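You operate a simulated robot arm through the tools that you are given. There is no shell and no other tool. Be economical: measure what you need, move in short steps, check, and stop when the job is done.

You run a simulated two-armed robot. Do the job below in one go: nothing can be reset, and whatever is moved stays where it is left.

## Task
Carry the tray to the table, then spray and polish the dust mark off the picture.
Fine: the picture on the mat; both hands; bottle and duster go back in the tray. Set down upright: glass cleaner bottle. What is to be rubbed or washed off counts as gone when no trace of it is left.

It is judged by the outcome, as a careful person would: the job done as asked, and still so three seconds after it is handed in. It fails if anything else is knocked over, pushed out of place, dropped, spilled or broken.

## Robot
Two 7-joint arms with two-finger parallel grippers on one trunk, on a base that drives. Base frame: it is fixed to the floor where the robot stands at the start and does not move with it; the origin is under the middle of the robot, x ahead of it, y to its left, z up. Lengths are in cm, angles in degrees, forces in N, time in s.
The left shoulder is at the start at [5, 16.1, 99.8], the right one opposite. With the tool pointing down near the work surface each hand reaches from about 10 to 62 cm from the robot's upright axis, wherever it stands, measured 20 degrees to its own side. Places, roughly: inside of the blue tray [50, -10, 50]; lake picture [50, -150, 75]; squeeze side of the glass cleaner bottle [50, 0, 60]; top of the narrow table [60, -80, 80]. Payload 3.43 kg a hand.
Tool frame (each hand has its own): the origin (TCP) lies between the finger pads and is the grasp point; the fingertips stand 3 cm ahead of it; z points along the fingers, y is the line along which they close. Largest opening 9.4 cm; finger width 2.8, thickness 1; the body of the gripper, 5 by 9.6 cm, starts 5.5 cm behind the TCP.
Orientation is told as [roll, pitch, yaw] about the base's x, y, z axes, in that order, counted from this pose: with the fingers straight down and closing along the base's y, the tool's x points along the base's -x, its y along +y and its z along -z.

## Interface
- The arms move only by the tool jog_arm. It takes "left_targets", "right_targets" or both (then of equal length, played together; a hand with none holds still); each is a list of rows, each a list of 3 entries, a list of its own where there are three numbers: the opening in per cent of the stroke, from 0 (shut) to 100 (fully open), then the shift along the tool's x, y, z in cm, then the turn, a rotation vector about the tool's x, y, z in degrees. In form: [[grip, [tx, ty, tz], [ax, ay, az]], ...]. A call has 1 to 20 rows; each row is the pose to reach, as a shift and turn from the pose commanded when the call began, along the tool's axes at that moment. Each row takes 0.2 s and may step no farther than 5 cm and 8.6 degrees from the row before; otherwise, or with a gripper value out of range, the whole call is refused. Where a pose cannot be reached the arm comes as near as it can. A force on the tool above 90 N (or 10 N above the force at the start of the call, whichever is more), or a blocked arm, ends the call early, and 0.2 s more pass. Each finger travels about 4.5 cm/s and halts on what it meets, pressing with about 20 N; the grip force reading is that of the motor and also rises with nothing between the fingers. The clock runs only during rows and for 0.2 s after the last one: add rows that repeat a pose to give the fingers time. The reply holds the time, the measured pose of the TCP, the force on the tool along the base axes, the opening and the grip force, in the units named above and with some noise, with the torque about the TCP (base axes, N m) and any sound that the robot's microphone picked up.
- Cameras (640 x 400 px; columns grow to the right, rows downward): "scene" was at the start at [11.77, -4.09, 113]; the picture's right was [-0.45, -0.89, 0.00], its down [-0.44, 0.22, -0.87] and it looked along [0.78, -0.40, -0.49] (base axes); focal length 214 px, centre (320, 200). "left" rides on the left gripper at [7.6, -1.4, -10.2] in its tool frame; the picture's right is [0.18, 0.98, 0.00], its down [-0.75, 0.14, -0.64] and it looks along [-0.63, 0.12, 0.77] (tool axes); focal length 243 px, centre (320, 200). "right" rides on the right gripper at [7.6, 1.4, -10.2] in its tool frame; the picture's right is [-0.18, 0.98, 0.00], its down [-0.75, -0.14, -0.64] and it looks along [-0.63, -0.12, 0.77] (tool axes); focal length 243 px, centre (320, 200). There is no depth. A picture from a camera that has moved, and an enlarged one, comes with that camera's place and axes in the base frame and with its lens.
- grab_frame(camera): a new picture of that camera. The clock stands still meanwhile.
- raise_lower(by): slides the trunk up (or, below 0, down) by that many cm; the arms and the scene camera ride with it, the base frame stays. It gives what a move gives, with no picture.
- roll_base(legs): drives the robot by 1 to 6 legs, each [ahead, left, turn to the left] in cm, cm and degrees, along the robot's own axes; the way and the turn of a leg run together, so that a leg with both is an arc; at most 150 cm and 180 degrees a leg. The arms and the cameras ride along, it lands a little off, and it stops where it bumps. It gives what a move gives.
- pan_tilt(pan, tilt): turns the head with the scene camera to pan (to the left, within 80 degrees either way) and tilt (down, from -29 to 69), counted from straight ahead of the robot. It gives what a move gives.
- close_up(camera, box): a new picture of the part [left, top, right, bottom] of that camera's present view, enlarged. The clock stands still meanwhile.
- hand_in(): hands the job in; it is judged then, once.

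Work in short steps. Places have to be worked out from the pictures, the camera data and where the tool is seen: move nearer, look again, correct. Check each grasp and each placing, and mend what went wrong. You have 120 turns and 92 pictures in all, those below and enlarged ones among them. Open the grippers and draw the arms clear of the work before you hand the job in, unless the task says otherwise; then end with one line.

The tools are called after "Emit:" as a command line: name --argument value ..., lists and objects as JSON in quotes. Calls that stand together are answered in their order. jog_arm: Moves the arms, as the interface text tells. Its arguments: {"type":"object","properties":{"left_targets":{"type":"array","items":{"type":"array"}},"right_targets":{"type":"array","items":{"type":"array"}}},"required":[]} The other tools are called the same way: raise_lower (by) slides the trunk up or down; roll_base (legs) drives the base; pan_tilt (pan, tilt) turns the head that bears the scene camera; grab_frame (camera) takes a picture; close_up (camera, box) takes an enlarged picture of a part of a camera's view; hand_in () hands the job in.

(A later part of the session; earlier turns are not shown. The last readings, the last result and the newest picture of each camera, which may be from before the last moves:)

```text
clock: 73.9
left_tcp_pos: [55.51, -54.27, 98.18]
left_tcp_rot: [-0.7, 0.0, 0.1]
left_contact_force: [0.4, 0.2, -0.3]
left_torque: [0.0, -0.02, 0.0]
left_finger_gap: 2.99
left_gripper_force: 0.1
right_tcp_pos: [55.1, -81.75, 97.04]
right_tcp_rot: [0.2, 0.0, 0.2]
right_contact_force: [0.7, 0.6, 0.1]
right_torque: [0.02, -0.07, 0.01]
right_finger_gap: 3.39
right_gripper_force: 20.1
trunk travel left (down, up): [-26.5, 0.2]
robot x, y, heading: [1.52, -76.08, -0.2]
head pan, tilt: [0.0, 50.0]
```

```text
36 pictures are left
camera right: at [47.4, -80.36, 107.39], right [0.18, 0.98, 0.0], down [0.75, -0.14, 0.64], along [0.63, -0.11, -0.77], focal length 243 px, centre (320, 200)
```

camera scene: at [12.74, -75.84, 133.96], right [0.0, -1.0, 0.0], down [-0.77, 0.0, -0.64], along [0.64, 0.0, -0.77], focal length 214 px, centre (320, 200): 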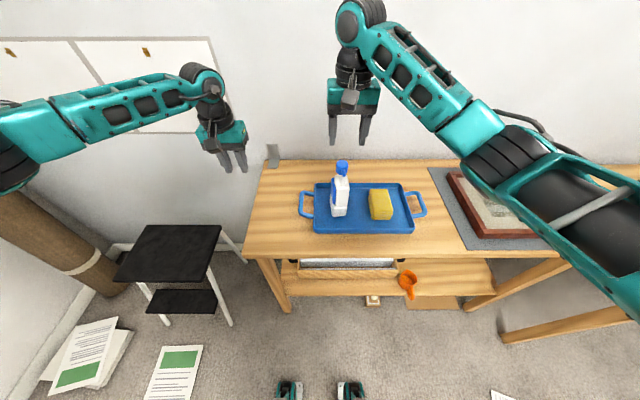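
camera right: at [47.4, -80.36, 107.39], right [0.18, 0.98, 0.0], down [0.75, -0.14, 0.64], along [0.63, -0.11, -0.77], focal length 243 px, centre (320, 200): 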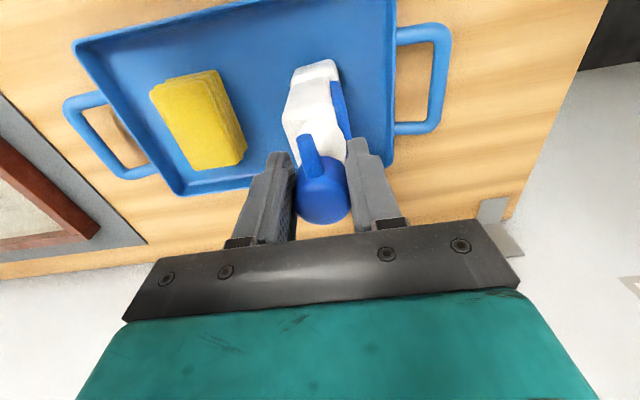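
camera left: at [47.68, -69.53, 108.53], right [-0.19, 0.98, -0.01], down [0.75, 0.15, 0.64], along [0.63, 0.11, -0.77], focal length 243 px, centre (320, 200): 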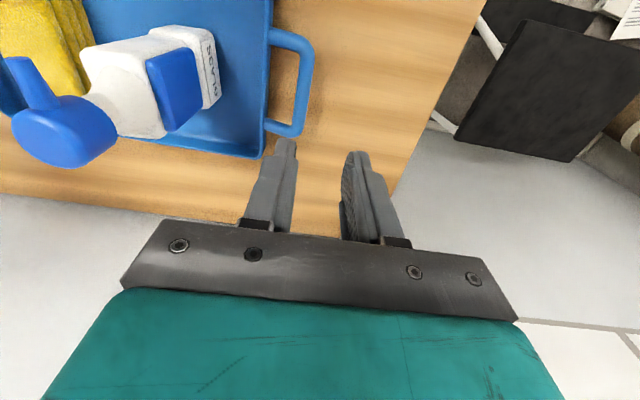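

Cap gripped (3.4 cm). Lift 8 cm and check.

Emit:
jog_arm --right_targets '[[0, [0, 0, -1], [0, 0, 0]], [0, [0, 0, -2.5], [0, 0, 0]], [0, [0, 0, -4.5], [0, 0, 0]], [0, [0, 0, -6.5], [0, 0, 0]], [0, [0, 0, -8], [0, 0, 0]], [0, [0, 0, -8], [0, 0, 0]]]'

Emit:
close_up --camera "scene" --box '[280, 60, 440, 240]'

```text
clock: 75.3
left_tcp_pos: [55.46, -54.32, 98.24]
left_tcp_rot: [-0.6, -0.1, 0.0]
left_contact_force: [0.2, -0.5, -1.0]
left_torque: [0.01, 0.02, 0.02]
left_finger_gap: 2.99
left_gripper_force: 0.1
right_tcp_pos: [55.02, -81.72, 105.34]
right_tcp_rot: [0.0, 0.0, 0.3]
right_contact_force: [0.4, 0.2, -3.2]
right_torque: [0.01, 0.01, 0.02]
right_finger_gap: 3.37
right_gripper_force: 20.0
trunk travel left (down, up): [-26.5, 0.2]
robot x, y, heading: [1.34, -75.89, -0.3]
head pan, tilt: [0.0, 50.0]
```

```text
2.22 times, centred on (360, 150) of scene
camera zoom: at [12.77, -75.79, 133.95], right [0.0, -1.0, 0.0], down [-0.77, 0.0, -0.64], along [0.64, 0.0, -0.77], focal length 477 px, centre (231, 311)
```

zoom: 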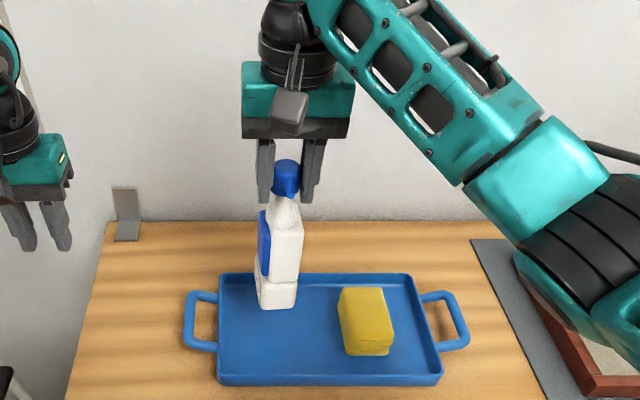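

Bottle hangs securely. Yaw the right hand +90° so the nozzle faces -y (towards the picture).

Emit:
jog_arm --right_targets '[[0, [0, 0, 0], [0, 0, -8.2]], [0, [0, 0, 0], [0, 0, -16.4]], [0, [0, 0, 0], [0, 0, -24.6]], [0, [0, 0, 0], [0, 0, -32.8]], [0, [0, 0, 0], [0, 0, -41]], [0, [0, 0, 0], [0, 0, -49.2]], [0, [0, 0, 0], [0, 0, -57.4]], [0, [0, 0, 0], [0, 0, -65.6]], [0, [0, 0, 0], [0, 0, -73.8]], [0, [0, 0, 0], [0, 0, -82]], [0, [0, 0, 0], [0, 0, -90]], [0, [0, 0, 0], [0, 0, -90]]]'

```text
clock: 77.9
left_tcp_pos: [55.46, -54.18, 98.21]
left_tcp_rot: [-0.7, 0.0, 0.0]
left_contact_force: [0.5, 0.2, -0.2]
left_torque: [0.0, -0.01, 0.01]
left_finger_gap: 3.03
left_gripper_force: 0.1
right_tcp_pos: [54.95, -81.72, 105.15]
right_tcp_rot: [0.0, -0.1, 90.4]
right_contact_force: [-0.5, 0.1, -3.1]
right_torque: [-0.01, 0.02, -0.01]
right_finger_gap: 3.39
right_gripper_force: 20.0
trunk travel left (down, up): [-26.5, 0.2]
robot x, y, heading: [1.0, -75.72, -0.5]
head pan, tilt: [0.0, 50.0]
```

Drive right 30 cm to bring the bottle beside the picture, then look at the nozzle from the side.

Emit:
roll_base --legs '[[0, -30, 0.5]]'

Emit:
pan_tilt --pan -8 --tilt 40

Emit:
grab_frame --camera "scene"

Emit:
close_up --camera "scene" --box '[260, 80, 420, 200]'

```text
clock: 80.0
left_tcp_pos: [55.24, -83.67, 98.1]
left_tcp_rot: [-0.6, 0.0, 0.4]
left_contact_force: [0.3, 0.8, -0.1]
left_torque: [0.02, 0.0, -0.01]
left_finger_gap: 3.0
left_gripper_force: 0.1
right_tcp_pos: [54.92, -111.27, 105.23]
right_tcp_rot: [0.1, 0.0, 90.6]
right_contact_force: [0.3, 0.0, -2.4]
right_torque: [0.0, 0.0, -0.05]
right_finger_gap: 3.36
right_gripper_force: 19.9
trunk travel left (down, up): [-26.5, 0.2]
robot x, y, heading: [1.41, -105.1, 0.1]
head pan, tilt: [0.0, 50.0]
```

```text
clock: 80.7
left_tcp_pos: [55.45, -83.63, 98.16]
left_tcp_rot: [-0.6, 0.0, 0.4]
left_contact_force: [-0.6, 0.1, 0.3]
left_torque: [-0.04, 0.05, 0.04]
left_finger_gap: 3.02
left_gripper_force: 0.1
right_tcp_pos: [54.99, -111.06, 105.13]
right_tcp_rot: [0.1, -0.1, 90.7]
right_contact_force: [0.1, 0.0, -2.8]
right_torque: [-0.05, 0.01, -0.02]
right_finger_gap: 3.33
right_gripper_force: 19.9
trunk travel left (down, up): [-26.5, 0.2]
robot x, y, heading: [1.68, -105.78, -0.1]
head pan, tilt: [-8.0, 40.0]
```

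```text
34 pictures are left
camera scene: at [13.45, -106.56, 135.36], right [-0.14, -0.99, 0.0], down [-0.64, 0.09, -0.77], along [0.76, -0.1, -0.64], focal length 214 px, centre (320, 200)
```

scene: 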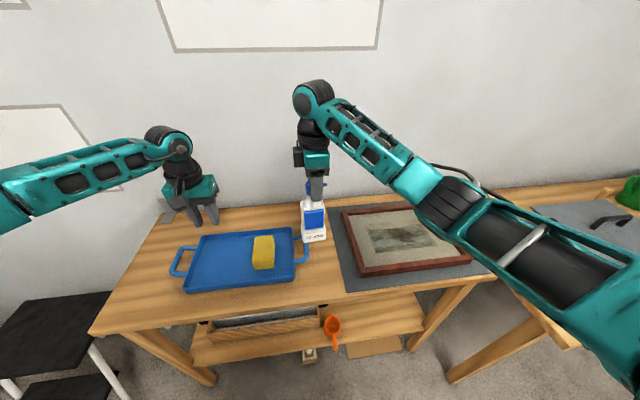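

```text
3.33 times, centred on (340, 140) of scene
camera zoom: at [13.45, -106.56, 135.36], right [-0.14, -0.99, 0.0], down [-0.64, 0.09, -0.77], along [0.76, -0.1, -0.64], focal length 715 px, centre (253, 400)
```

zoom: 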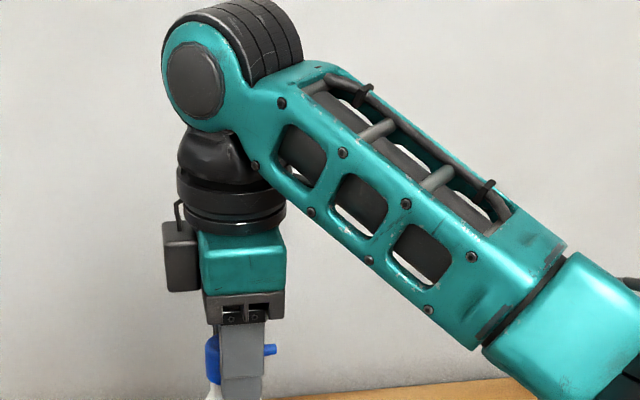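

The plate faces the robot as intended; I check the right camera for the nozzle direction.

Emit:
grab_frame --camera "right"

Emit:
close_up --camera "scene" --box '[280, 150, 360, 250]'

```text
32 pictures are left
camera right: at [53.67, -118.73, 115.54], right [-0.98, 0.17, 0.0], down [0.13, 0.75, 0.64], along [0.11, 0.63, -0.77], focal length 243 px, centre (320, 200)
```

right: 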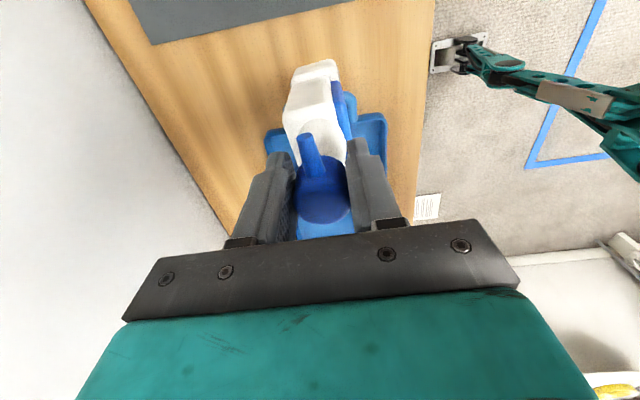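

```text
4.00 times, centred on (320, 200) of scene
camera zoom: at [13.45, -106.56, 135.36], right [-0.14, -0.99, 0.0], down [-0.64, 0.09, -0.77], along [0.76, -0.1, -0.64], focal length 858 px, centre (320, 200)
```

zoom: 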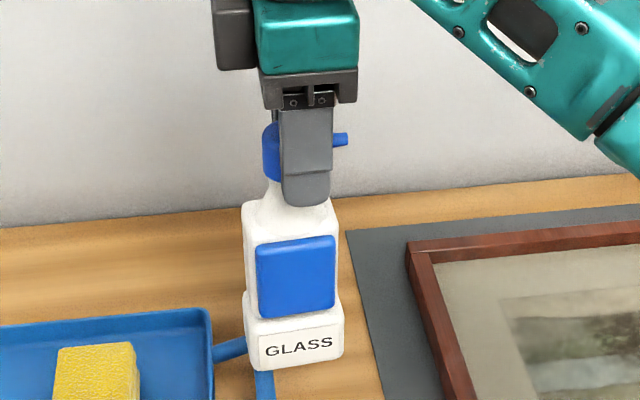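

Nozzle is perpendicular to the bottle axis, pointing -y. I tilt the right hand 45° (nozzle down toward the mark) with TCP to ≈[56.5,-119,102].

Emit:
jog_arm --right_targets '[[0, [1.3, -0.3, 0.5], [0, -5, 0]], [0, [2.6, -0.6, 1], [0, -10, 0]], [0, [3.6, -0.8, 1.5], [0, -15, 0]], [0, [4.6, -1, 2], [0, -20, 0]], [0, [5.5, -1.2, 2.4], [0, -25, 0]], [0, [6.4, -1.3, 2.8], [0, -30, 0]], [0, [7.2, -1.4, 3.1], [0, -35, 0]], [0, [8, -1.5, 3.3], [0, -40, 0]], [0, [8, -1.5, 3.3], [0, -45, 0]], [0, [8, -1.5, 3.3], [0, -45, 0]]]'

Emit:
grab_frame --camera "scene"

```text
clock: 82.9
left_tcp_pos: [55.38, -83.6, 98.29]
left_tcp_rot: [-0.6, 0.0, 0.4]
left_contact_force: [-0.4, 0.4, -0.3]
left_torque: [-0.03, 0.01, 0.02]
left_finger_gap: 3.03
left_gripper_force: 0.0
right_tcp_pos: [56.51, -118.98, 101.86]
right_tcp_rot: [0.0, -45.0, 90.5]
right_contact_force: [-0.4, 0.4, -2.7]
right_torque: [-0.16, -0.01, 0.03]
right_finger_gap: 3.35
right_gripper_force: 20.2
trunk travel left (down, up): [-26.5, 0.2]
robot x, y, heading: [1.26, -105.4, 0.0]
head pan, tilt: [-8.0, 40.0]
```

```text
30 pictures are left
camera scene: at [13.44, -106.56, 135.37], right [-0.14, -0.99, 0.0], down [-0.64, 0.09, -0.77], along [0.76, -0.11, -0.64], focal length 214 px, centre (320, 200)
```

scene: 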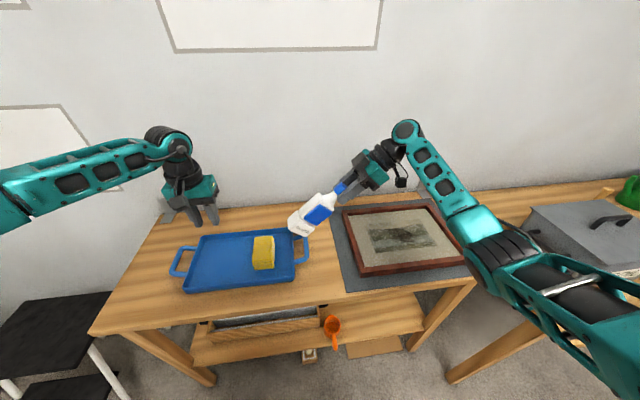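

Bottle held firmly at 45°. Now orient the left hand: fingers pointing right-down at 45°, closing along x, stopping ~12 cm short of the bottle's squeeze plate.

Emit:
jog_arm --left_targets '[[60, [-0.1, -1.6, -0.4], [2.93, -2.93, 7.08]], [100, [-0.2, -3.3, -0.9], [5.87, -5.87, 14.15]], [100, [-0.3, -5, -1.3], [8.8, -8.8, 21.2]], [100, [-0.4, -6.6, -1.7], [11.7, -11.7, 28.3]], [100, [-0.5, -8.3, -2.2], [14.7, -14.7, 35.4]], [100, [-0.7, -10, -2.6], [17.6, -17.6, 42.4]], [100, [-0.9, -11.6, -3], [20.5, -20.5, 49.5]], [100, [-1.1, -13.3, -3.5], [23.5, -23.5, 56.6]], [100, [-1.3, -15, -3.9], [26.4, -26.4, 63.7]], [100, [-1.5, -16.6, -4.3], [29.3, -29.3, 70.7]], [100, [-1.7, -18.3, -4.8], [32.3, -32.3, 77.8]], [100, [-1.9, -20, -5.2], [35.2, -35.2, 84.9]], [100, [-1.9, -20, -5.2], [35.2, -35.2, 84.9]]]'

Emit:
close_up --camera "scene" --box '[200, 80, 440, 260]'

Emit:
grab_frame --camera "left"

```text
clock: 85.9
left_tcp_pos: [65.49, -102.04, 105.34]
left_tcp_rot: [24.4, -44.6, -88.2]
left_contact_force: [-0.3, -0.4, 0.2]
left_torque: [0.03, 0.0, 0.02]
left_finger_gap: 9.39
left_gripper_force: 0.2
left hand out of reach, approached as far as the arm can: row 6, 7, 8, 9, 10, 11, 12
right_tcp_pos: [56.52, -119.11, 101.74]
right_tcp_rot: [0.1, -44.9, 90.5]
right_contact_force: [-0.5, 0.0, -2.2]
right_torque: [-0.16, -0.02, -0.02]
right_finger_gap: 3.36
right_gripper_force: 20.0
trunk travel left (down, up): [-26.5, 0.2]
robot x, y, heading: [1.52, -105.06, 0.0]
head pan, tilt: [-8.0, 40.0]
stopped in row 13 (left hand): the arm was blocked; the commanded pose is now the measured one
```

```text
2.22 times, centred on (320, 170) of scene
camera zoom: at [13.37, -106.52, 135.39], right [-0.14, -0.99, 0.0], down [-0.64, 0.09, -0.77], along [0.76, -0.1, -0.64], focal length 477 px, centre (320, 267)
```

zoom: 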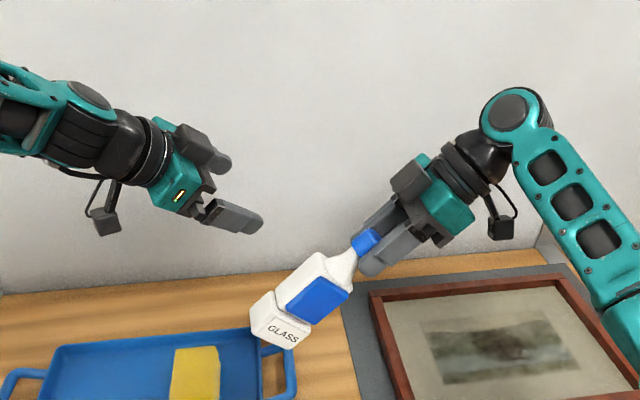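

```text
28 pictures are left
camera left: at [59.42, -90.72, 106.19], right [0.88, 0.44, 0.16], down [-0.13, -0.09, 0.99], along [0.45, -0.89, -0.02], focal length 243 px, centre (320, 200)
```

left: 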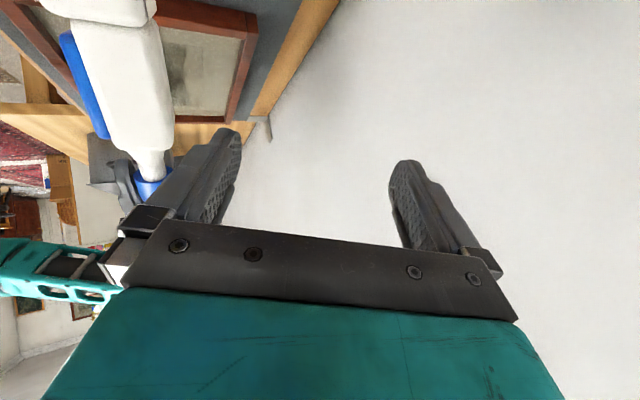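

The left wrist hit a limit in that orientation. I use a steeper hand (20° from vertical, still closing along x), which suits the plate too; rotate and move to ≈[57,-102,108].

Emit:
jog_arm --left_targets '[[100, [-0.35, -1.3, -1.1], [4.8, 4.8, 1]], [100, [-0.7, -2.7, -2.1], [9.6, 9.7, 2.1]], [100, [-1, -4, -3.2], [14.4, 14.5, 3.1]], [100, [-1.4, -5.4, -4.2], [19.2, 19.4, 4.2]], [100, [-1.7, -6.7, -5.3], [24, 24.2, 5.2]], [100, [-1.7, -6.7, -5.3], [24, 24.2, 5.2]]]'

```text
clock: 87.3
left_tcp_pos: [41.34, -114.35, 109.59]
left_tcp_rot: [-0.4, -19.9, -88.1]
left_contact_force: [-0.1, 0.1, -0.1]
left_torque: [-0.02, 0.02, 0.01]
left_finger_gap: 9.42
left_gripper_force: 0.0
left hand out of reach, approached as far as the arm can: row 1, 2, 3, 4, 5, 6
right_tcp_pos: [56.58, -119.1, 101.72]
right_tcp_rot: [0.2, -44.9, 90.6]
right_contact_force: [0.4, -0.4, -1.8]
right_torque: [-0.17, 0.01, 0.01]
right_finger_gap: 3.35
right_gripper_force: 20.1
trunk travel left (down, up): [-26.5, 0.2]
robot x, y, heading: [1.3, -105.52, 0.1]
head pan, tilt: [-8.0, 40.0]
```

Orientation is right but it stopped at x=41. From this posture I try moving out to [57,-103,108], first left, then ahead.

Emit:
jog_arm --left_targets '[[100, [4, 0, -0.9], [0, 0, 0]], [100, [8, 0, -1.8], [0, 0, 0]], [100, [11.8, 0, -2.6], [0, 0, 0]], [100, [11.8, 4, -2.6], [0, 0, 0]], [100, [11.8, 8, -2.6], [0, 0, 0]], [100, [11.8, 12, -2.6], [0, 0, 0]], [100, [11.8, 15.7, -2.6], [0, 0, 0]], [100, [11.8, 15.7, -2.6], [0, 0, 0]]]'

Emit:
grab_frame --camera "scene"

```text
clock: 89.1
left_tcp_pos: [40.06, -112.03, 110.88]
left_tcp_rot: [-0.2, -20.0, -88.2]
left_contact_force: [0.1, 0.0, 0.1]
left_torque: [-0.02, 0.01, 0.01]
left_finger_gap: 9.39
left_gripper_force: 0.1
left hand out of reach, approached as far as the arm can: row 1, 2, 3, 4, 5, 6, 7, 8
right_tcp_pos: [56.5, -119.26, 101.74]
right_tcp_rot: [0.1, -45.0, 90.4]
right_contact_force: [-0.6, 0.6, -2.8]
right_torque: [-0.21, -0.02, 0.0]
right_finger_gap: 3.34
right_gripper_force: 20.4
trunk travel left (down, up): [-26.5, 0.2]
robot x, y, heading: [1.06, -105.62, 0.3]
head pan, tilt: [-8.0, 40.0]
```

```text
27 pictures are left
camera scene: at [13.44, -106.6, 135.37], right [-0.14, -0.99, 0.0], down [-0.64, 0.09, -0.77], along [0.76, -0.11, -0.64], focal length 214 px, centre (320, 200)
```

scene: 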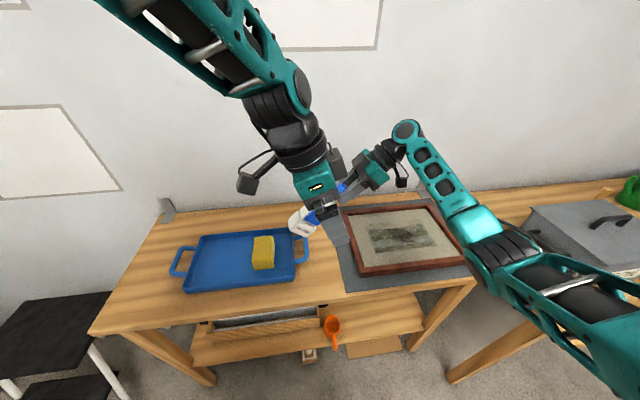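

The left arm is stuck in a poor posture. I fold it back (tool down, near the body on its own side) to reset its elbow.

Emit:
jog_arm --left_targets '[[100, [3.3, -1.3, -0.6], [-1.4, 1.4, -7.9]], [100, [6.7, -2.5, -1.3], [-2.8, 2.9, -15.8]], [100, [10, -3.8, -1.9], [-4.2, 4.3, -23.8]], [100, [13.4, -5.1, -2.5], [-5.6, 5.8, -31.7]], [100, [16.7, -6.4, -3.2], [-7, 7.2, -39.6]], [100, [20, -7.6, -3.8], [-8.3, 8.7, -47.5]], [100, [23.4, -8.9, -4.5], [-9.7, 10.1, -55.4]], [100, [26.8, -10.2, -5.1], [-11.1, 11.6, -63.3]], [100, [30.1, -11.5, -5.7], [-12.5, 13, -71.3]], [100, [33.4, -12.7, -6.4], [-13.9, 14.5, -79.2]], [100, [36.8, -14, -7], [-15.3, 15.9, -87.1]], [100, [36.8, -14, -7], [-15.3, 15.9, -87.1]]]'

```text
clock: 91.7
left_tcp_pos: [24.38, -95.9, 105.49]
left_tcp_rot: [0.1, 0.2, 0.1]
left_contact_force: [0.6, -0.3, -0.6]
left_torque: [0.01, 0.0, -0.01]
left_finger_gap: 9.4
left_gripper_force: 0.0
left hand out of reach, approached as far as the arm can: row 1, 2, 3, 4, 5, 6, 7, 8, 9, 10, 11, 12
right_tcp_pos: [56.45, -119.33, 101.78]
right_tcp_rot: [0.0, -45.0, 90.5]
right_contact_force: [-0.6, 0.0, -2.4]
right_torque: [-0.19, -0.01, -0.01]
right_finger_gap: 3.34
right_gripper_force: 20.6
trunk travel left (down, up): [-26.5, 0.2]
robot x, y, heading: [1.35, -105.44, 0.1]
head pan, tilt: [-8.0, 40.0]
```

Now slide it further out to the left to finish unfolding.

Emit:
jog_arm --left_targets '[[100, [0, 4, 0], [0, 0, 0]], [100, [0, 8, 1], [0, 0, 0]], [100, [0, 12, 2], [0, 0, 0]], [100, [0, 16, 3], [0, 0, 0]], [100, [0, 20, 3], [0, 0, 0]], [100, [0, 23, 3], [0, 0, 0]], [100, [0, 23, 3], [0, 0, 0]]]'

Emit:
grab_frame --camera "scene"

```text
clock: 93.3
left_tcp_pos: [24.31, -96.1, 104.4]
left_tcp_rot: [0.2, 0.2, -0.2]
left_contact_force: [0.4, 0.1, 1.0]
left_torque: [0.01, -0.01, -0.03]
left_finger_gap: 9.42
left_gripper_force: 0.0
left hand out of reach, approached as far as the arm can: row 1, 2, 3, 4, 5, 6, 7
right_tcp_pos: [56.56, -119.22, 101.76]
right_tcp_rot: [0.1, -44.9, 90.5]
right_contact_force: [-1.0, 0.2, -2.2]
right_torque: [-0.23, 0.01, 0.01]
right_finger_gap: 3.31
right_gripper_force: 20.3
trunk travel left (down, up): [-26.5, 0.2]
robot x, y, heading: [1.43, -105.79, 0.1]
head pan, tilt: [-8.0, 40.0]
```

```text
26 pictures are left
camera scene: at [13.44, -106.6, 135.37], right [-0.14, -0.99, 0.0], down [-0.64, 0.09, -0.77], along [0.76, -0.11, -0.64], focal length 214 px, centre (320, 200)
```

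scene: 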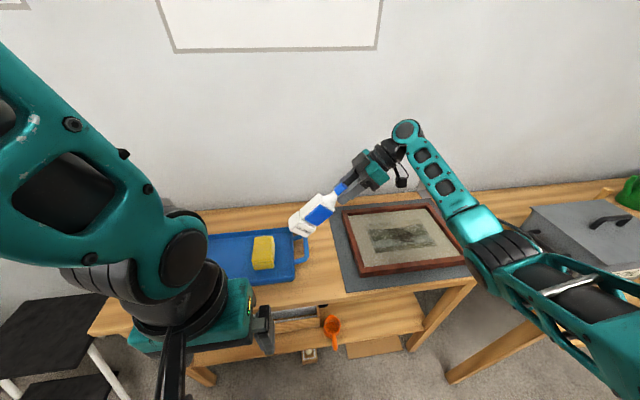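

I'll reset the left arm with the mirrored manoeuvre that worked for the right: extend forward-up, pitch fingers forward/up, then fold back.

Emit:
jog_arm --left_targets '[[100, [-2.9, 1.4, -2.8], [0, 0, 0]], [100, [-5.7, 2.7, -5.6], [0, 0, 0]], [100, [-8.6, 4.1, -8.4], [0, 0, 0]], [100, [-11.4, 5.5, -11.2], [0, 0, 0]], [100, [-14.3, 6.9, -14], [0, 0, 0]], [100, [-17.1, 8.2, -16.8], [0, 0, 0]], [100, [-20, 9.6, -19.6], [0, 0, 0]], [100, [-20, 9.6, -19.6], [0, -8.5, 0]], [100, [-20, 9.6, -19.6], [0, -17, 0]], [100, [-20, 9.6, -19.6], [0, -25.5, 0]], [100, [-20, 9.6, -19.6], [0, -34, 0]], [100, [-20, 9.6, -19.6], [0, -42.5, 0]], [100, [-20, 9.6, -19.6], [0, -51, 0]], [100, [-20, 9.6, -19.6], [0, -59.5, 0]], [100, [-20, 9.6, -19.6], [0, -68, 0]], [100, [-24, 9.6, -19.6], [0, -76, 0]], [100, [-28, 11, -19.6], [0, -76, 0]], [100, [-32, 13, -19.6], [0, -76, 0]], [100, [-35, 14.6, -19.6], [0, -76, 0]]]'

```text
clock: 97.3
left_tcp_pos: [59.56, -80.5, 123.06]
left_tcp_rot: [0.2, -75.8, -0.4]
left_contact_force: [1.0, -1.0, -0.3]
left_torque: [0.01, 0.01, -0.02]
left_finger_gap: 9.39
left_gripper_force: 0.0
left hand out of reach, approached as far as the arm can: row 1, 2, 3, 4, 5, 6, 7, 8, 9, 10, 11, 15
right_tcp_pos: [56.58, -119.28, 101.79]
right_tcp_rot: [0.1, -45.0, 90.5]
right_contact_force: [-0.6, -0.5, -1.7]
right_torque: [-0.16, 0.02, -0.04]
right_finger_gap: 3.3
right_gripper_force: 20.5
trunk travel left (down, up): [-26.5, 0.2]
robot x, y, heading: [1.23, -105.43, 0.4]
head pan, tilt: [-8.0, 40.0]
```

Extended. Now fold it back to tool-down near the left side of the body.

Emit:
jog_arm --left_targets '[[100, [2.6, 0.7, -2.7], [0, 7.6, 0]], [100, [5.2, 1.4, -5.4], [0, 15.2, 0]], [100, [7.9, 2.1, -8.1], [0, 22.8, 0]], [100, [10.5, 2.8, -10.8], [0, 30.4, 0]], [100, [13.1, 3.5, -13.5], [0, 38, 0]], [100, [15.7, 4.2, -16.2], [0, 45.6, 0]], [100, [18.3, 4.9, -18.9], [0, 53.2, 0]], [100, [21, 5.6, -21.6], [0, 60.8, 0]], [100, [23.6, 6.3, -24.3], [0, 68.4, 0]], [100, [26.2, 7, -27], [0, 75.8, 0]], [100, [26.2, 7, -27], [0, 75.8, 0]]]'

Emit:
grab_frame --camera "scene"

```text
clock: 99.7
left_tcp_pos: [26.93, -73.89, 104.74]
left_tcp_rot: [0.0, 0.2, -0.2]
left_contact_force: [0.2, 0.0, 0.0]
left_torque: [-0.02, -0.01, 0.04]
left_finger_gap: 9.4
left_gripper_force: 0.1
right_tcp_pos: [56.55, -119.2, 101.76]
right_tcp_rot: [0.0, -45.0, 90.6]
right_contact_force: [-0.3, -0.4, -2.5]
right_torque: [-0.19, 0.01, 0.01]
right_finger_gap: 3.31
right_gripper_force: 19.1
trunk travel left (down, up): [-26.5, 0.2]
robot x, y, heading: [1.17, -105.16, 0.0]
head pan, tilt: [-8.0, 40.0]
```

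```text
25 pictures are left
camera scene: at [13.44, -106.61, 135.37], right [-0.14, -0.99, 0.0], down [-0.64, 0.09, -0.77], along [0.76, -0.11, -0.64], focal length 214 px, centre (320, 200)
```

scene: 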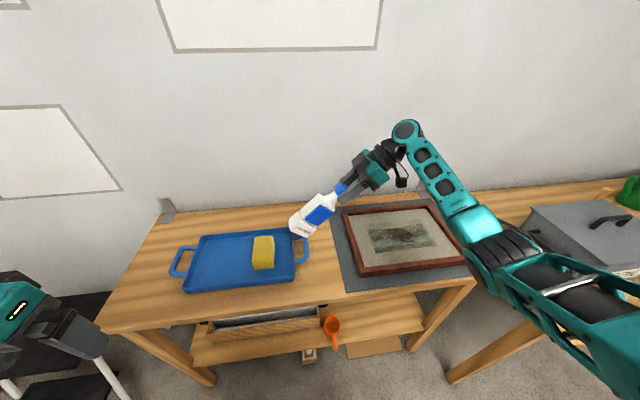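

Left posture is reset. Extend to ≈[53,-90,105] tool-down and then yaw -90° in place.

Emit:
jog_arm --left_targets '[[100, [-4, -2, 0], [0, 0, 0]], [100, [-8, -4.5, 0], [0, 0, 0]], [100, [-12, -7, 0], [0, 0, 0]], [100, [-16, -9.5, 0], [0, 0, 0]], [100, [-20, -12, 0], [0, 0, 0]], [100, [-23.5, -14.5, 0], [0, 0, 0]], [100, [-26, -16, 0], [0, 0, 0]], [100, [-26, -16, 0], [0, 0, 8.2]], [100, [-26, -16, 0], [0, 0, 16.4]], [100, [-26, -16, 0], [0, 0, 24.6]], [100, [-26, -16, 0], [0, 0, 32.8]], [100, [-26, -16, 0], [0, 0, 41]], [100, [-26, -16, 0], [0, 0, 49.2]], [100, [-26, -16, 0], [0, 0, 57.4]], [100, [-26, -16, 0], [0, 0, 65.6]], [100, [-26, -16, 0], [0, 0, 73.8]], [100, [-26, -16, 0], [0, 0, 82]], [100, [-26, -16, 0], [0, 0, 90]]]'

```text
clock: 103.5
left_tcp_pos: [43.11, -94.85, 108.23]
left_tcp_rot: [7.6, -2.7, -69.9]
left_contact_force: [0.4, -0.1, 0.0]
left_torque: [-0.06, 0.01, 0.02]
left_finger_gap: 9.4
left_gripper_force: 0.2
left hand out of reach, approached as far as the arm can: row 13, 14, 15, 16, 17, 18
right_tcp_pos: [56.43, -118.96, 101.77]
right_tcp_rot: [0.1, -45.0, 90.7]
right_contact_force: [0.1, 0.2, -1.3]
right_torque: [-0.2, 0.01, 0.0]
right_finger_gap: 3.35
right_gripper_force: 19.5
trunk travel left (down, up): [-26.5, 0.2]
robot x, y, heading: [1.29, -105.33, 0.0]
head pan, tilt: [-8.0, 40.0]
```

Yaw -90° hits the wrist limit; the right arm managed yaw +90°, so I use that side for the left as well (grip is symmetric). Return to yaw 0 first.

Emit:
jog_arm --left_targets '[[100, [0.4, 1.1, 0.2], [0.6, 0.8, -7.7]], [100, [0.9, 2.2, 0.4], [1.1, 1.6, -15.5]], [100, [1.3, 3.3, 0.7], [1.7, 2.3, -23.2]], [100, [1.7, 4.4, 0.9], [2.2, 3.1, -30.9]], [100, [2.2, 5.5, 1.1], [2.8, 3.9, -38.7]], [100, [2.6, 6.6, 1.3], [3.3, 4.7, -46.4]], [100, [3, 7.7, 1.6], [3.9, 5.4, -54.1]], [100, [3.5, 8.8, 1.8], [4.4, 6.2, -61.9]], [100, [3.9, 9.9, 2], [5, 7, -69.6]], [100, [3.9, 9.9, 2], [5, 7, -69.6]]]'

Emit:
jog_arm --left_targets '[[100, [0, 0, 0], [0, 0, -8.2]], [100, [0, 0, 0], [0, 0, -16.4]], [100, [0, 0, 0], [0, 0, -24.6]], [100, [0, 0, 0], [0, 0, -32.8]], [100, [0, 0, 0], [0, 0, -41]], [100, [0, 0, 0], [0, 0, -49.2]], [100, [0, 0, 0], [0, 0, -57.4]], [100, [0, 0, 0], [0, 0, -65.6]], [100, [0, 0, 0], [0, 0, -73.8]], [100, [0, 0, 0], [0, 0, -82]], [100, [0, 0, 0], [0, 0, -90]], [100, [0, 0, 0], [0, 0, -90]]]'

```text
clock: 105.7
left_tcp_pos: [51.28, -88.07, 107.52]
left_tcp_rot: [0.1, 0.2, 0.3]
left_contact_force: [0.3, 0.8, -0.4]
left_torque: [0.02, 0.05, 0.01]
left_finger_gap: 9.43
left_gripper_force: 0.0
right_tcp_pos: [56.56, -119.18, 101.82]
right_tcp_rot: [-0.1, -44.9, 90.5]
right_contact_force: [-0.6, -0.9, -3.5]
right_torque: [-0.21, 0.0, 0.01]
right_finger_gap: 3.23
right_gripper_force: 19.7
trunk travel left (down, up): [-26.5, 0.2]
robot x, y, heading: [1.4, -105.98, 0.2]
head pan, tilt: [-8.0, 40.0]
```

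```text
clock: 108.3
left_tcp_pos: [51.29, -88.06, 107.3]
left_tcp_rot: [0.0, -0.2, 90.2]
left_contact_force: [0.3, -0.7, -0.3]
left_torque: [-0.01, -0.02, -0.02]
left_finger_gap: 9.4
left_gripper_force: 0.1
right_tcp_pos: [56.47, -119.21, 101.8]
right_tcp_rot: [0.2, -44.9, 90.6]
right_contact_force: [0.6, -0.5, -2.0]
right_torque: [-0.18, -0.01, 0.01]
right_finger_gap: 3.23
right_gripper_force: 20.4
trunk travel left (down, up): [-26.5, 0.2]
robot x, y, heading: [1.61, -105.34, 0.1]
head pan, tilt: [-8.0, 40.0]
```

Yaw +90° works for the left. Now tilt +45° (fingers pointing right-down) and move to the pre-squeeze point.

Emit:
jog_arm --left_targets '[[100, [2, -1, 0], [0, 7.5, 0]], [100, [4, -2, 0], [0, 15, 0]], [100, [6, -3, 0], [0, 22.5, 0]], [100, [8, -4, 1], [0, 30, 0]], [100, [10, -5, 2], [0, 37.5, 0]], [100, [12, -5.9, 3], [0, 45, 0]], [100, [14, -5.9, 3.8], [0, 45, 0]], [100, [16, -5.9, 4.5], [0, 45, 0]], [100, [16, -5.9, 4.5], [0, 45, 0]]]'

Emit:
close_up --camera "scene" --box '[200, 80, 440, 260]'

Emit:
grab_frame --camera "left"

```text
clock: 110.3
left_tcp_pos: [57.37, -104.16, 102.95]
left_tcp_rot: [0.1, 44.9, 90.1]
left_contact_force: [-0.3, -0.5, 0.6]
left_torque: [0.01, -0.02, -0.04]
left_finger_gap: 9.39
left_gripper_force: 0.0
right_tcp_pos: [56.61, -119.3, 101.88]
right_tcp_rot: [0.1, -44.9, 90.5]
right_contact_force: [0.3, -0.1, -2.6]
right_torque: [-0.2, -0.02, -0.03]
right_finger_gap: 3.23
right_gripper_force: 20.2
trunk travel left (down, up): [-26.5, 0.2]
robot x, y, heading: [1.53, -105.61, 0.2]
head pan, tilt: [-8.0, 40.0]
```

```text
2.22 times, centred on (320, 170) of scene
camera zoom: at [13.43, -106.59, 135.37], right [-0.14, -0.99, 0.0], down [-0.64, 0.09, -0.77], along [0.76, -0.11, -0.64], focal length 477 px, centre (320, 267)
```

zoom: 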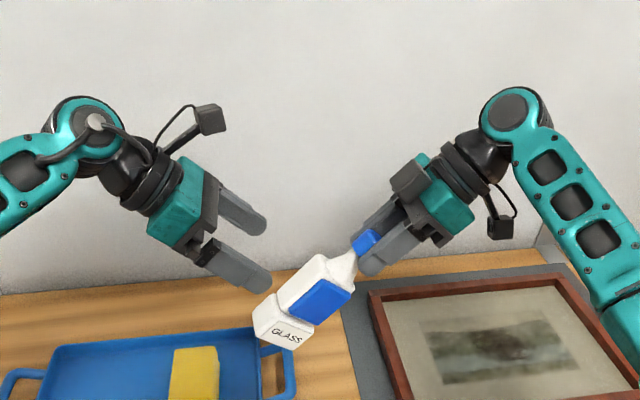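

```text
23 pictures are left
camera left: at [58.63, -102.37, 115.48], right [-0.98, -0.13, 0.13], down [-0.14, 0.99, -0.08], along [-0.12, -0.1, -0.99], focal length 243 px, centre (320, 200)
```

left: 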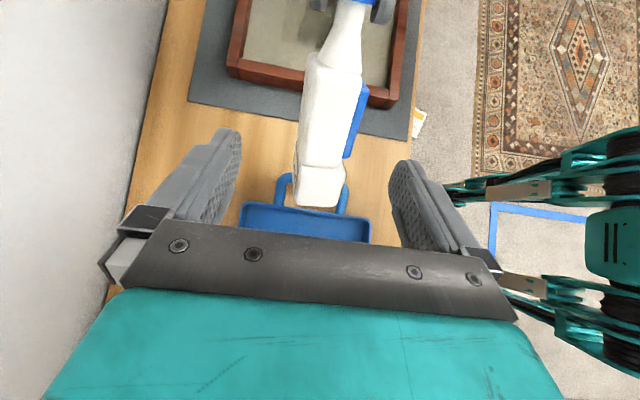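

Both hands are lined up and the nozzle aims at ≈[56.6,-141]. Advance the left hand 12 cm along its fingers so that it straddles the squeeze plate.

Emit:
jog_arm --left_targets '[[100, [0, 0.4, 3], [0, 0, 0]], [100, [0, 0.7, 6], [0, 0, 0]], [100, [0, 0.7, 9], [0, 0, 0]], [100, [0, 0.7, 11.5], [0, 0, 0]], [100, [0, 0.7, 11.5], [0, 0, 0]]]'

Emit:
close_up --camera "scene" --box '[240, 100, 480, 280]'

```text
clock: 111.5
left_tcp_pos: [56.51, -112.16, 94.34]
left_tcp_rot: [0.1, 44.9, 90.2]
left_contact_force: [0.1, 0.2, -0.1]
left_torque: [-0.02, 0.01, -0.02]
left_finger_gap: 9.4
left_gripper_force: 0.0
right_tcp_pos: [56.48, -119.22, 101.77]
right_tcp_rot: [0.1, -45.0, 90.5]
right_contact_force: [0.8, 0.2, -2.3]
right_torque: [-0.15, 0.0, -0.05]
right_finger_gap: 3.2
right_gripper_force: 19.3
trunk travel left (down, up): [-26.5, 0.2]
robot x, y, heading: [1.29, -105.64, 0.1]
head pan, tilt: [-8.0, 40.0]
```

```text
2.22 times, centred on (360, 190) of scene
camera zoom: at [13.43, -106.59, 135.37], right [-0.14, -0.99, 0.0], down [-0.64, 0.09, -0.77], along [0.76, -0.11, -0.64], focal length 477 px, centre (231, 222)
```

zoom: 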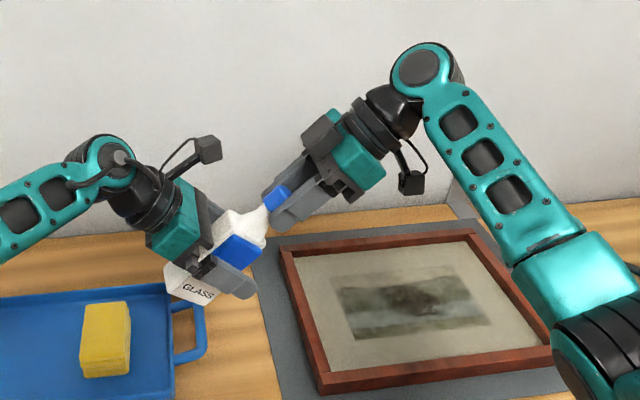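

Position looks right allowing for parallax. Shift 0.6 cm up the bottle and squeeze.

Emit:
jog_arm --left_targets '[[100, [0.6, 0, 0], [0, 0, 0]], [60, [0.6, 0, 0], [0, 0, 0]], [40, [0.6, 0, 0], [0, 0, 0]], [0, [0.6, 0, 0], [0, 0, 0]], [0, [0.6, 0, 0], [0, 0, 0]], [0, [0.6, 0, 0], [0, 0, 0]], [0, [0.6, 0, 0], [0, 0, 0]]]'

Emit:
close_up --camera "scene" --box '[240, 100, 480, 280]'

```text
clock: 113.1
left_tcp_pos: [56.56, -112.61, 94.99]
left_tcp_rot: [0.1, 44.9, 90.4]
left_contact_force: [11.5, -3.1, -5.8]
left_torque: [0.26, 0.35, 0.52]
left_finger_gap: 4.62
left_gripper_force: 20.0
right_tcp_pos: [56.4, -119.08, 101.88]
right_tcp_rot: [0.2, -45.1, 90.7]
right_contact_force: [-11.1, 3.6, 2.8]
right_torque: [0.13, 0.47, 0.24]
right_finger_gap: 3.12
right_gripper_force: 20.0
trunk travel left (down, up): [-26.5, 0.2]
robot x, y, heading: [1.36, -105.7, 0.0]
head pan, tilt: [-8.0, 40.0]
```

```text
2.22 times, centred on (360, 190) of scene
camera zoom: at [13.44, -106.6, 135.37], right [-0.14, -0.99, 0.0], down [-0.64, 0.09, -0.77], along [0.76, -0.11, -0.64], focal length 477 px, centre (231, 222)
```

zoom: 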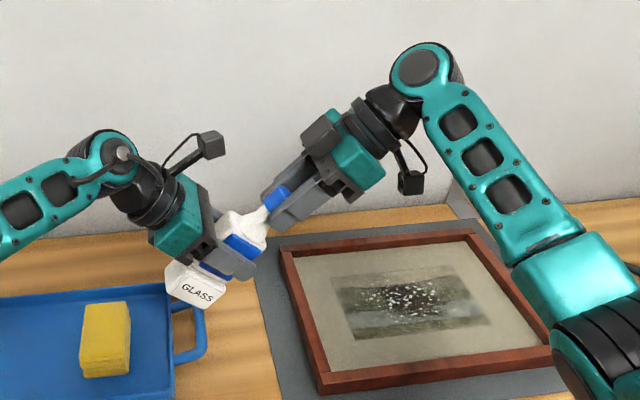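

Spray landed right on the mark. Open the left hand and withdraw it along its approach, then up-left.

Emit:
jog_arm --left_targets '[[60, [0, 0, 0], [0, 0, 0]], [100, [0, 0, 0], [0, 0, 0]], [100, [0, 0, 0], [0, 0, 0]], [100, [0, 0, 0], [0, 0, 0]], [100, [0, 0, -3], [0, 0, 0]], [100, [0, 0, -7], [0, 0, 0]], [100, [0, 0, -11], [0, 0, 0]], [100, [0, 0, -15], [0, 0, 0]], [100, [-3, 0, -18], [0, -7.5, 0]], [100, [-6, 0, -21], [0, -15, 0]], [100, [-9, 0, -24], [0, -22.5, 0]], [100, [-11, 0, -26], [0, -30, 0]], [100, [-12, 0, -27], [0, -37.5, 0]], [100, [-13, 0, -28], [0, -45, 0]]]'

Emit:
jog_arm --right_targets '[[0, [0, 0, -1], [0, 5, 0]], [0, [0, 0, -2], [0, 10, 0]], [0, [0, 0, -3], [0, 15, 0]], [0, [0, 0, -4], [0, 20, 0]], [0, [0, 0, -5], [0, 25, 0]], [0, [-1, 0, -6], [0, 30, 0]], [0, [-2, 0, -7], [0, 35, 0]], [0, [-3, 0, -7], [0, 40, 0]], [0, [-4, 0, -7], [0, 45, 0]], [0, [-4, 0, -7], [0, 45, 0]]]'

Emit:
grab_frame --camera "scene"

```text
clock: 116.1
left_tcp_pos: [56.52, -83.43, 105.71]
left_tcp_rot: [0.0, -0.2, 90.2]
left_contact_force: [0.0, 0.4, 0.6]
left_torque: [0.02, 0.0, -0.03]
left_finger_gap: 9.42
left_gripper_force: 0.0
right_tcp_pos: [56.52, -119.24, 101.77]
right_tcp_rot: [0.1, -45.0, 90.4]
right_contact_force: [0.2, -0.1, -2.9]
right_torque: [-0.17, 0.01, 0.02]
right_finger_gap: 3.12
right_gripper_force: 20.0
trunk travel left (down, up): [-26.5, 0.2]
robot x, y, heading: [1.35, -105.33, 0.1]
head pan, tilt: [-8.0, 40.0]
```

```text
clock: 118.3
left_tcp_pos: [56.64, -83.65, 105.77]
left_tcp_rot: [0.1, -0.1, 90.1]
left_contact_force: [0.3, 0.4, 0.1]
left_torque: [0.01, 0.02, 0.0]
left_finger_gap: 9.38
left_gripper_force: 0.0
right_tcp_pos: [56.43, -121.28, 109.53]
right_tcp_rot: [0.0, -0.1, 90.7]
right_contact_force: [0.1, -0.1, -1.9]
right_torque: [0.02, 0.01, 0.01]
right_finger_gap: 3.12
right_gripper_force: 19.5
trunk travel left (down, up): [-26.5, 0.2]
robot x, y, heading: [1.49, -105.6, -0.3]
head pan, tilt: [-8.0, 40.0]
```

```text
20 pictures are left
camera scene: at [13.44, -106.62, 135.37], right [-0.14, -0.99, 0.0], down [-0.64, 0.09, -0.77], along [0.76, -0.11, -0.64], focal length 214 px, centre (320, 200)
```

scene: 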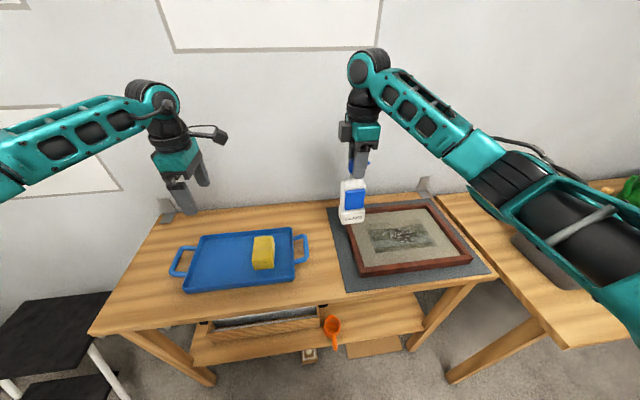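

Bottle upright again. Drive left 38 cm to bring it back over the free side of the tray.

Emit:
roll_base --legs '[[0, 38.5, 0]]'

Emit:
pan_tilt --pan -15 --tilt 45

Emit:
close_up --camera "scene" --box '[230, 80, 440, 260]'

```text
clock: 120.7
left_tcp_pos: [56.87, -45.66, 105.64]
left_tcp_rot: [0.2, -0.2, 89.7]
left_contact_force: [-0.1, 0.1, -0.4]
left_torque: [-0.02, 0.0, -0.01]
left_finger_gap: 9.39
left_gripper_force: 0.0
right_tcp_pos: [56.48, -83.5, 109.48]
right_tcp_rot: [0.0, -0.1, 90.1]
right_contact_force: [-1.6, -0.8, -2.2]
right_torque: [-0.02, -0.01, 0.02]
right_finger_gap: 3.12
right_gripper_force: 20.3
trunk travel left (down, up): [-26.5, 0.2]
robot x, y, heading: [1.41, -67.59, -0.5]
head pan, tilt: [-8.0, 40.0]
```

```text
clock: 121.4
left_tcp_pos: [56.93, -45.74, 105.57]
left_tcp_rot: [0.1, -0.1, 89.8]
left_contact_force: [0.3, 0.4, 0.0]
left_torque: [0.03, 0.02, 0.02]
left_finger_gap: 9.41
left_gripper_force: 0.1
right_tcp_pos: [56.45, -83.58, 109.49]
right_tcp_rot: [0.1, 0.0, 90.2]
right_contact_force: [0.1, 0.1, -2.3]
right_torque: [-0.01, -0.02, -0.01]
right_finger_gap: 3.11
right_gripper_force: 19.9
trunk travel left (down, up): [-26.5, 0.2]
robot x, y, heading: [0.96, -67.47, -0.3]
head pan, tilt: [-15.0, 45.0]
```

```text
2.22 times, centred on (335, 170) of scene
camera zoom: at [12.91, -69.45, 134.65], right [-0.26, -0.96, 0.0], down [-0.68, 0.19, -0.71], along [0.68, -0.19, -0.71], focal length 477 px, centre (287, 267)
```

zoom: 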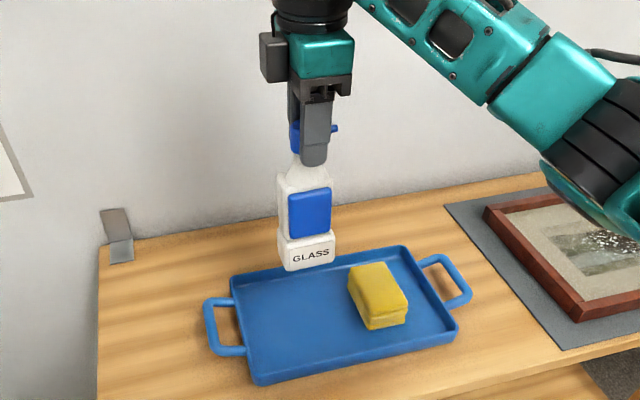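

Bottle is above the free left part of the tray. Lower it to just above the tray floor.

Emit:
jog_arm --right_targets '[[0, [0, 0.8, 2.5], [0, 0, 0]], [0, [0, 1.6, 5], [0, 0, 0]], [0, [0, 1.9, 7.5], [0, 0, 0]], [0, [0, 1.9, 9.5], [0, 0, 0]], [0, [0, 1.9, 10.7], [0, 0, 0]], [0, [0, 1.9, 11.4], [0, 0, 0]], [0, [0, 1.9, 11.4], [0, 0, 0]]]'

Emit:
jog_arm --right_targets '[[0, [0, 0, 0.25], [0, 0, 0]], [0, [0, 0, 0.5], [0, 0, 0]], [0, [0, 0, 0.75], [0, 0, 0]], [0, [0, 0, 0.75], [0, 0, 0]]]'

Emit:
close_up --camera "scene" --box '[230, 80, 440, 260]'

```text
clock: 123.0
left_tcp_pos: [56.79, -45.76, 105.67]
left_tcp_rot: [0.0, -0.1, 89.8]
left_contact_force: [-0.4, -0.3, 0.4]
left_torque: [-0.02, -0.03, 0.02]
left_finger_gap: 9.38
left_gripper_force: 0.2
right_tcp_pos: [54.44, -83.6, 98.0]
right_tcp_rot: [0.1, 0.0, 90.2]
right_contact_force: [0.9, -0.2, -2.3]
right_torque: [-0.01, 0.0, 0.03]
right_finger_gap: 3.09
right_gripper_force: 20.4
trunk travel left (down, up): [-26.5, 0.2]
robot x, y, heading: [1.25, -67.4, -0.2]
head pan, tilt: [-15.0, 45.0]
```

```text
clock: 124.0
left_tcp_pos: [56.78, -45.78, 105.68]
left_tcp_rot: [0.1, 0.0, 89.8]
left_contact_force: [-0.4, 0.8, 0.4]
left_torque: [-0.05, -0.02, -0.01]
left_finger_gap: 9.41
left_gripper_force: 0.1
right_tcp_pos: [54.5, -83.48, 97.42]
right_tcp_rot: [0.1, 0.1, 90.2]
right_contact_force: [-0.5, -0.2, -2.4]
right_torque: [-0.02, -0.01, 0.01]
right_finger_gap: 3.13
right_gripper_force: 20.1
trunk travel left (down, up): [-26.5, 0.2]
robot x, y, heading: [1.29, -67.23, -0.1]
head pan, tilt: [-15.0, 45.0]
```

```text
2.22 times, centred on (335, 170) of scene
camera zoom: at [12.9, -69.45, 134.64], right [-0.26, -0.96, 0.0], down [-0.68, 0.19, -0.71], along [0.68, -0.19, -0.71], focal length 477 px, centre (287, 267)
```

zoom: 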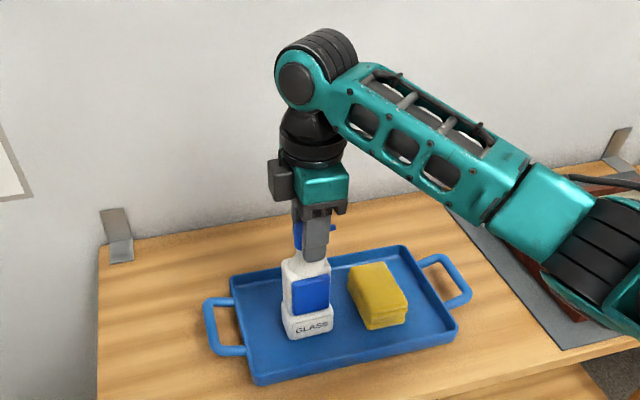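

Not yet in contact. Continue down in 0.2 cm steps.

Emit:
jog_arm --right_targets '[[0, [0, 0, 0.2], [0, 0, 0]], [0, [0, 0, 0.4], [0, 0, 0]], [0, [0, 0, 0.6], [0, 0, 0]], [0, [0, 0, 0.6], [0, 0, 0]]]'

```text
clock: 125.0
left_tcp_pos: [56.71, -45.69, 105.78]
left_tcp_rot: [0.1, -0.1, 89.8]
left_contact_force: [-0.7, 0.7, -0.2]
left_torque: [0.04, -0.03, 0.0]
left_finger_gap: 9.38
left_gripper_force: 0.1
right_tcp_pos: [54.34, -83.54, 97.15]
right_tcp_rot: [-0.4, -0.1, 90.2]
right_contact_force: [-0.5, -2.9, 19.0]
right_torque: [-0.08, 0.02, -0.01]
right_finger_gap: 3.12
right_gripper_force: 20.0
trunk travel left (down, up): [-26.5, 0.2]
robot x, y, heading: [1.06, -67.43, -0.4]
head pan, tilt: [-15.0, 45.0]
```

Contact with the tray floor. Ease up 0.3, release and raise.

Emit:
jog_arm --right_targets '[[0, [0, 0, -0.3], [0, 0, 0]], [0, [0, 0, -0.3], [0, 0, 0]], [45, [0, 0, -0.3], [0, 0, 0]], [60, [0, 0, -0.3], [0, 0, 0]], [60, [0, 0, -0.3], [0, 0, 0]], [60, [0, 0, -3], [0, 0, 0]], [60, [0, 0, -6], [0, 0, 0]], [60, [0, 0, -10], [0, 0, 0]], [60, [0, 0, -12], [0, 0, 0]]]'

Emit:
close_up --camera "scene" --box '[230, 80, 440, 260]'

```text
clock: 127.0
left_tcp_pos: [56.9, -45.75, 105.69]
left_tcp_rot: [0.1, -0.1, 89.8]
left_contact_force: [-0.6, 0.1, 1.0]
left_torque: [0.01, -0.03, 0.02]
left_finger_gap: 9.41
left_gripper_force: 0.1
right_tcp_pos: [54.58, -83.35, 108.98]
right_tcp_rot: [0.2, 0.0, 90.1]
right_contact_force: [0.2, 0.1, -0.2]
right_torque: [0.04, -0.01, 0.01]
right_finger_gap: 5.63
right_gripper_force: 0.0
trunk travel left (down, up): [-26.5, 0.2]
robot x, y, heading: [1.4, -67.65, -0.1]
head pan, tilt: [-15.0, 45.0]
```

```text
2.22 times, centred on (335, 170) of scene
camera zoom: at [12.88, -69.43, 134.64], right [-0.26, -0.96, 0.0], down [-0.68, 0.19, -0.71], along [0.68, -0.19, -0.71], focal length 477 px, centre (287, 267)
```

zoom: 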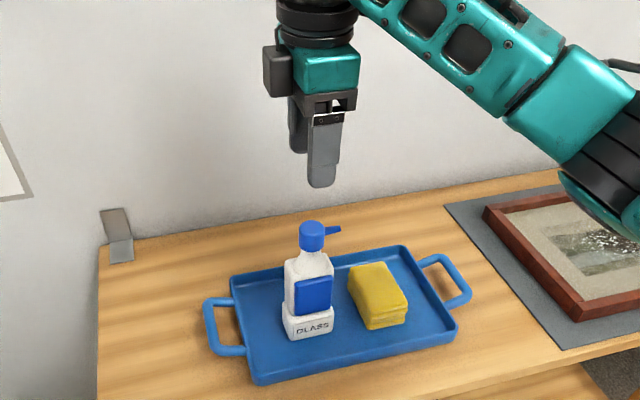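

Bottle stands upright in the tray. Now yaw the right hand back to 0 and shift right above the duster (≈[53.9,-94.2], top z≈83).

Emit:
jog_arm --right_targets '[[80, [0, 0, 0], [0, 0, 8.2]], [80, [0, 0, 0], [0, 0, 16.4]], [80, [0, 0, 0], [0, 0, 24.6]], [80, [0, 0, 0], [0, 0, 32.8]], [80, [0, 0, 0], [0, 0, 41]], [80, [0, 0, 0], [0, 0, 49.2]], [80, [0, 0, 0], [0, 0, 57.4]], [80, [0, 0, 0], [0, 0, 65.6]], [80, [0, 0, 0], [0, 0, 73.8]], [80, [0, 0, 0], [0, 0, 82]], [80, [0, 0, 0], [0, 0, 90]], [80, [0, 0, 0], [0, 0, 90]]]'

Emit:
roll_base --legs '[[0, -10.5, 0]]'

Emit:
grab_frame --camera "right"

```text
clock: 129.6
left_tcp_pos: [56.74, -45.64, 105.63]
left_tcp_rot: [0.2, -0.2, 89.9]
left_contact_force: [1.0, -0.3, 0.0]
left_torque: [0.0, 0.03, 0.0]
left_finger_gap: 9.38
left_gripper_force: 0.1
right_tcp_pos: [54.62, -83.63, 108.74]
right_tcp_rot: [0.0, 0.1, 0.1]
right_contact_force: [-0.2, 0.3, -0.3]
right_torque: [0.0, 0.03, 0.03]
right_finger_gap: 7.53
right_gripper_force: 0.2
trunk travel left (down, up): [-26.5, 0.2]
robot x, y, heading: [1.22, -67.23, -0.1]
head pan, tilt: [-15.0, 45.0]
```

```text
clock: 130.8
left_tcp_pos: [56.81, -56.51, 105.79]
left_tcp_rot: [0.1, 0.0, 89.7]
left_contact_force: [0.6, 0.0, 0.2]
left_torque: [0.0, 0.04, 0.02]
left_finger_gap: 9.41
left_gripper_force: 0.0
right_tcp_pos: [54.46, -94.12, 108.77]
right_tcp_rot: [0.1, 0.1, 0.2]
right_contact_force: [-0.5, 0.1, 0.0]
right_torque: [0.03, -0.01, -0.01]
right_finger_gap: 7.49
right_gripper_force: 0.1
trunk travel left (down, up): [-26.5, 0.2]
robot x, y, heading: [1.2, -77.66, -0.2]
head pan, tilt: [-15.0, 45.0]
```

```text
16 pictures are left
camera right: at [46.86, -92.74, 119.2], right [0.18, 0.98, 0.0], down [0.75, -0.14, 0.64], along [0.63, -0.12, -0.77], focal length 243 px, centre (320, 200)
```

right: 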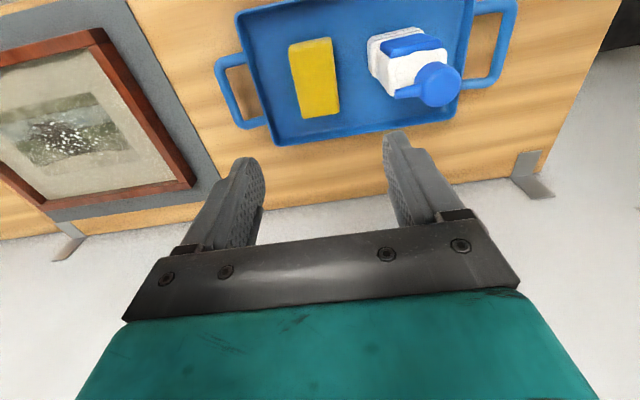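

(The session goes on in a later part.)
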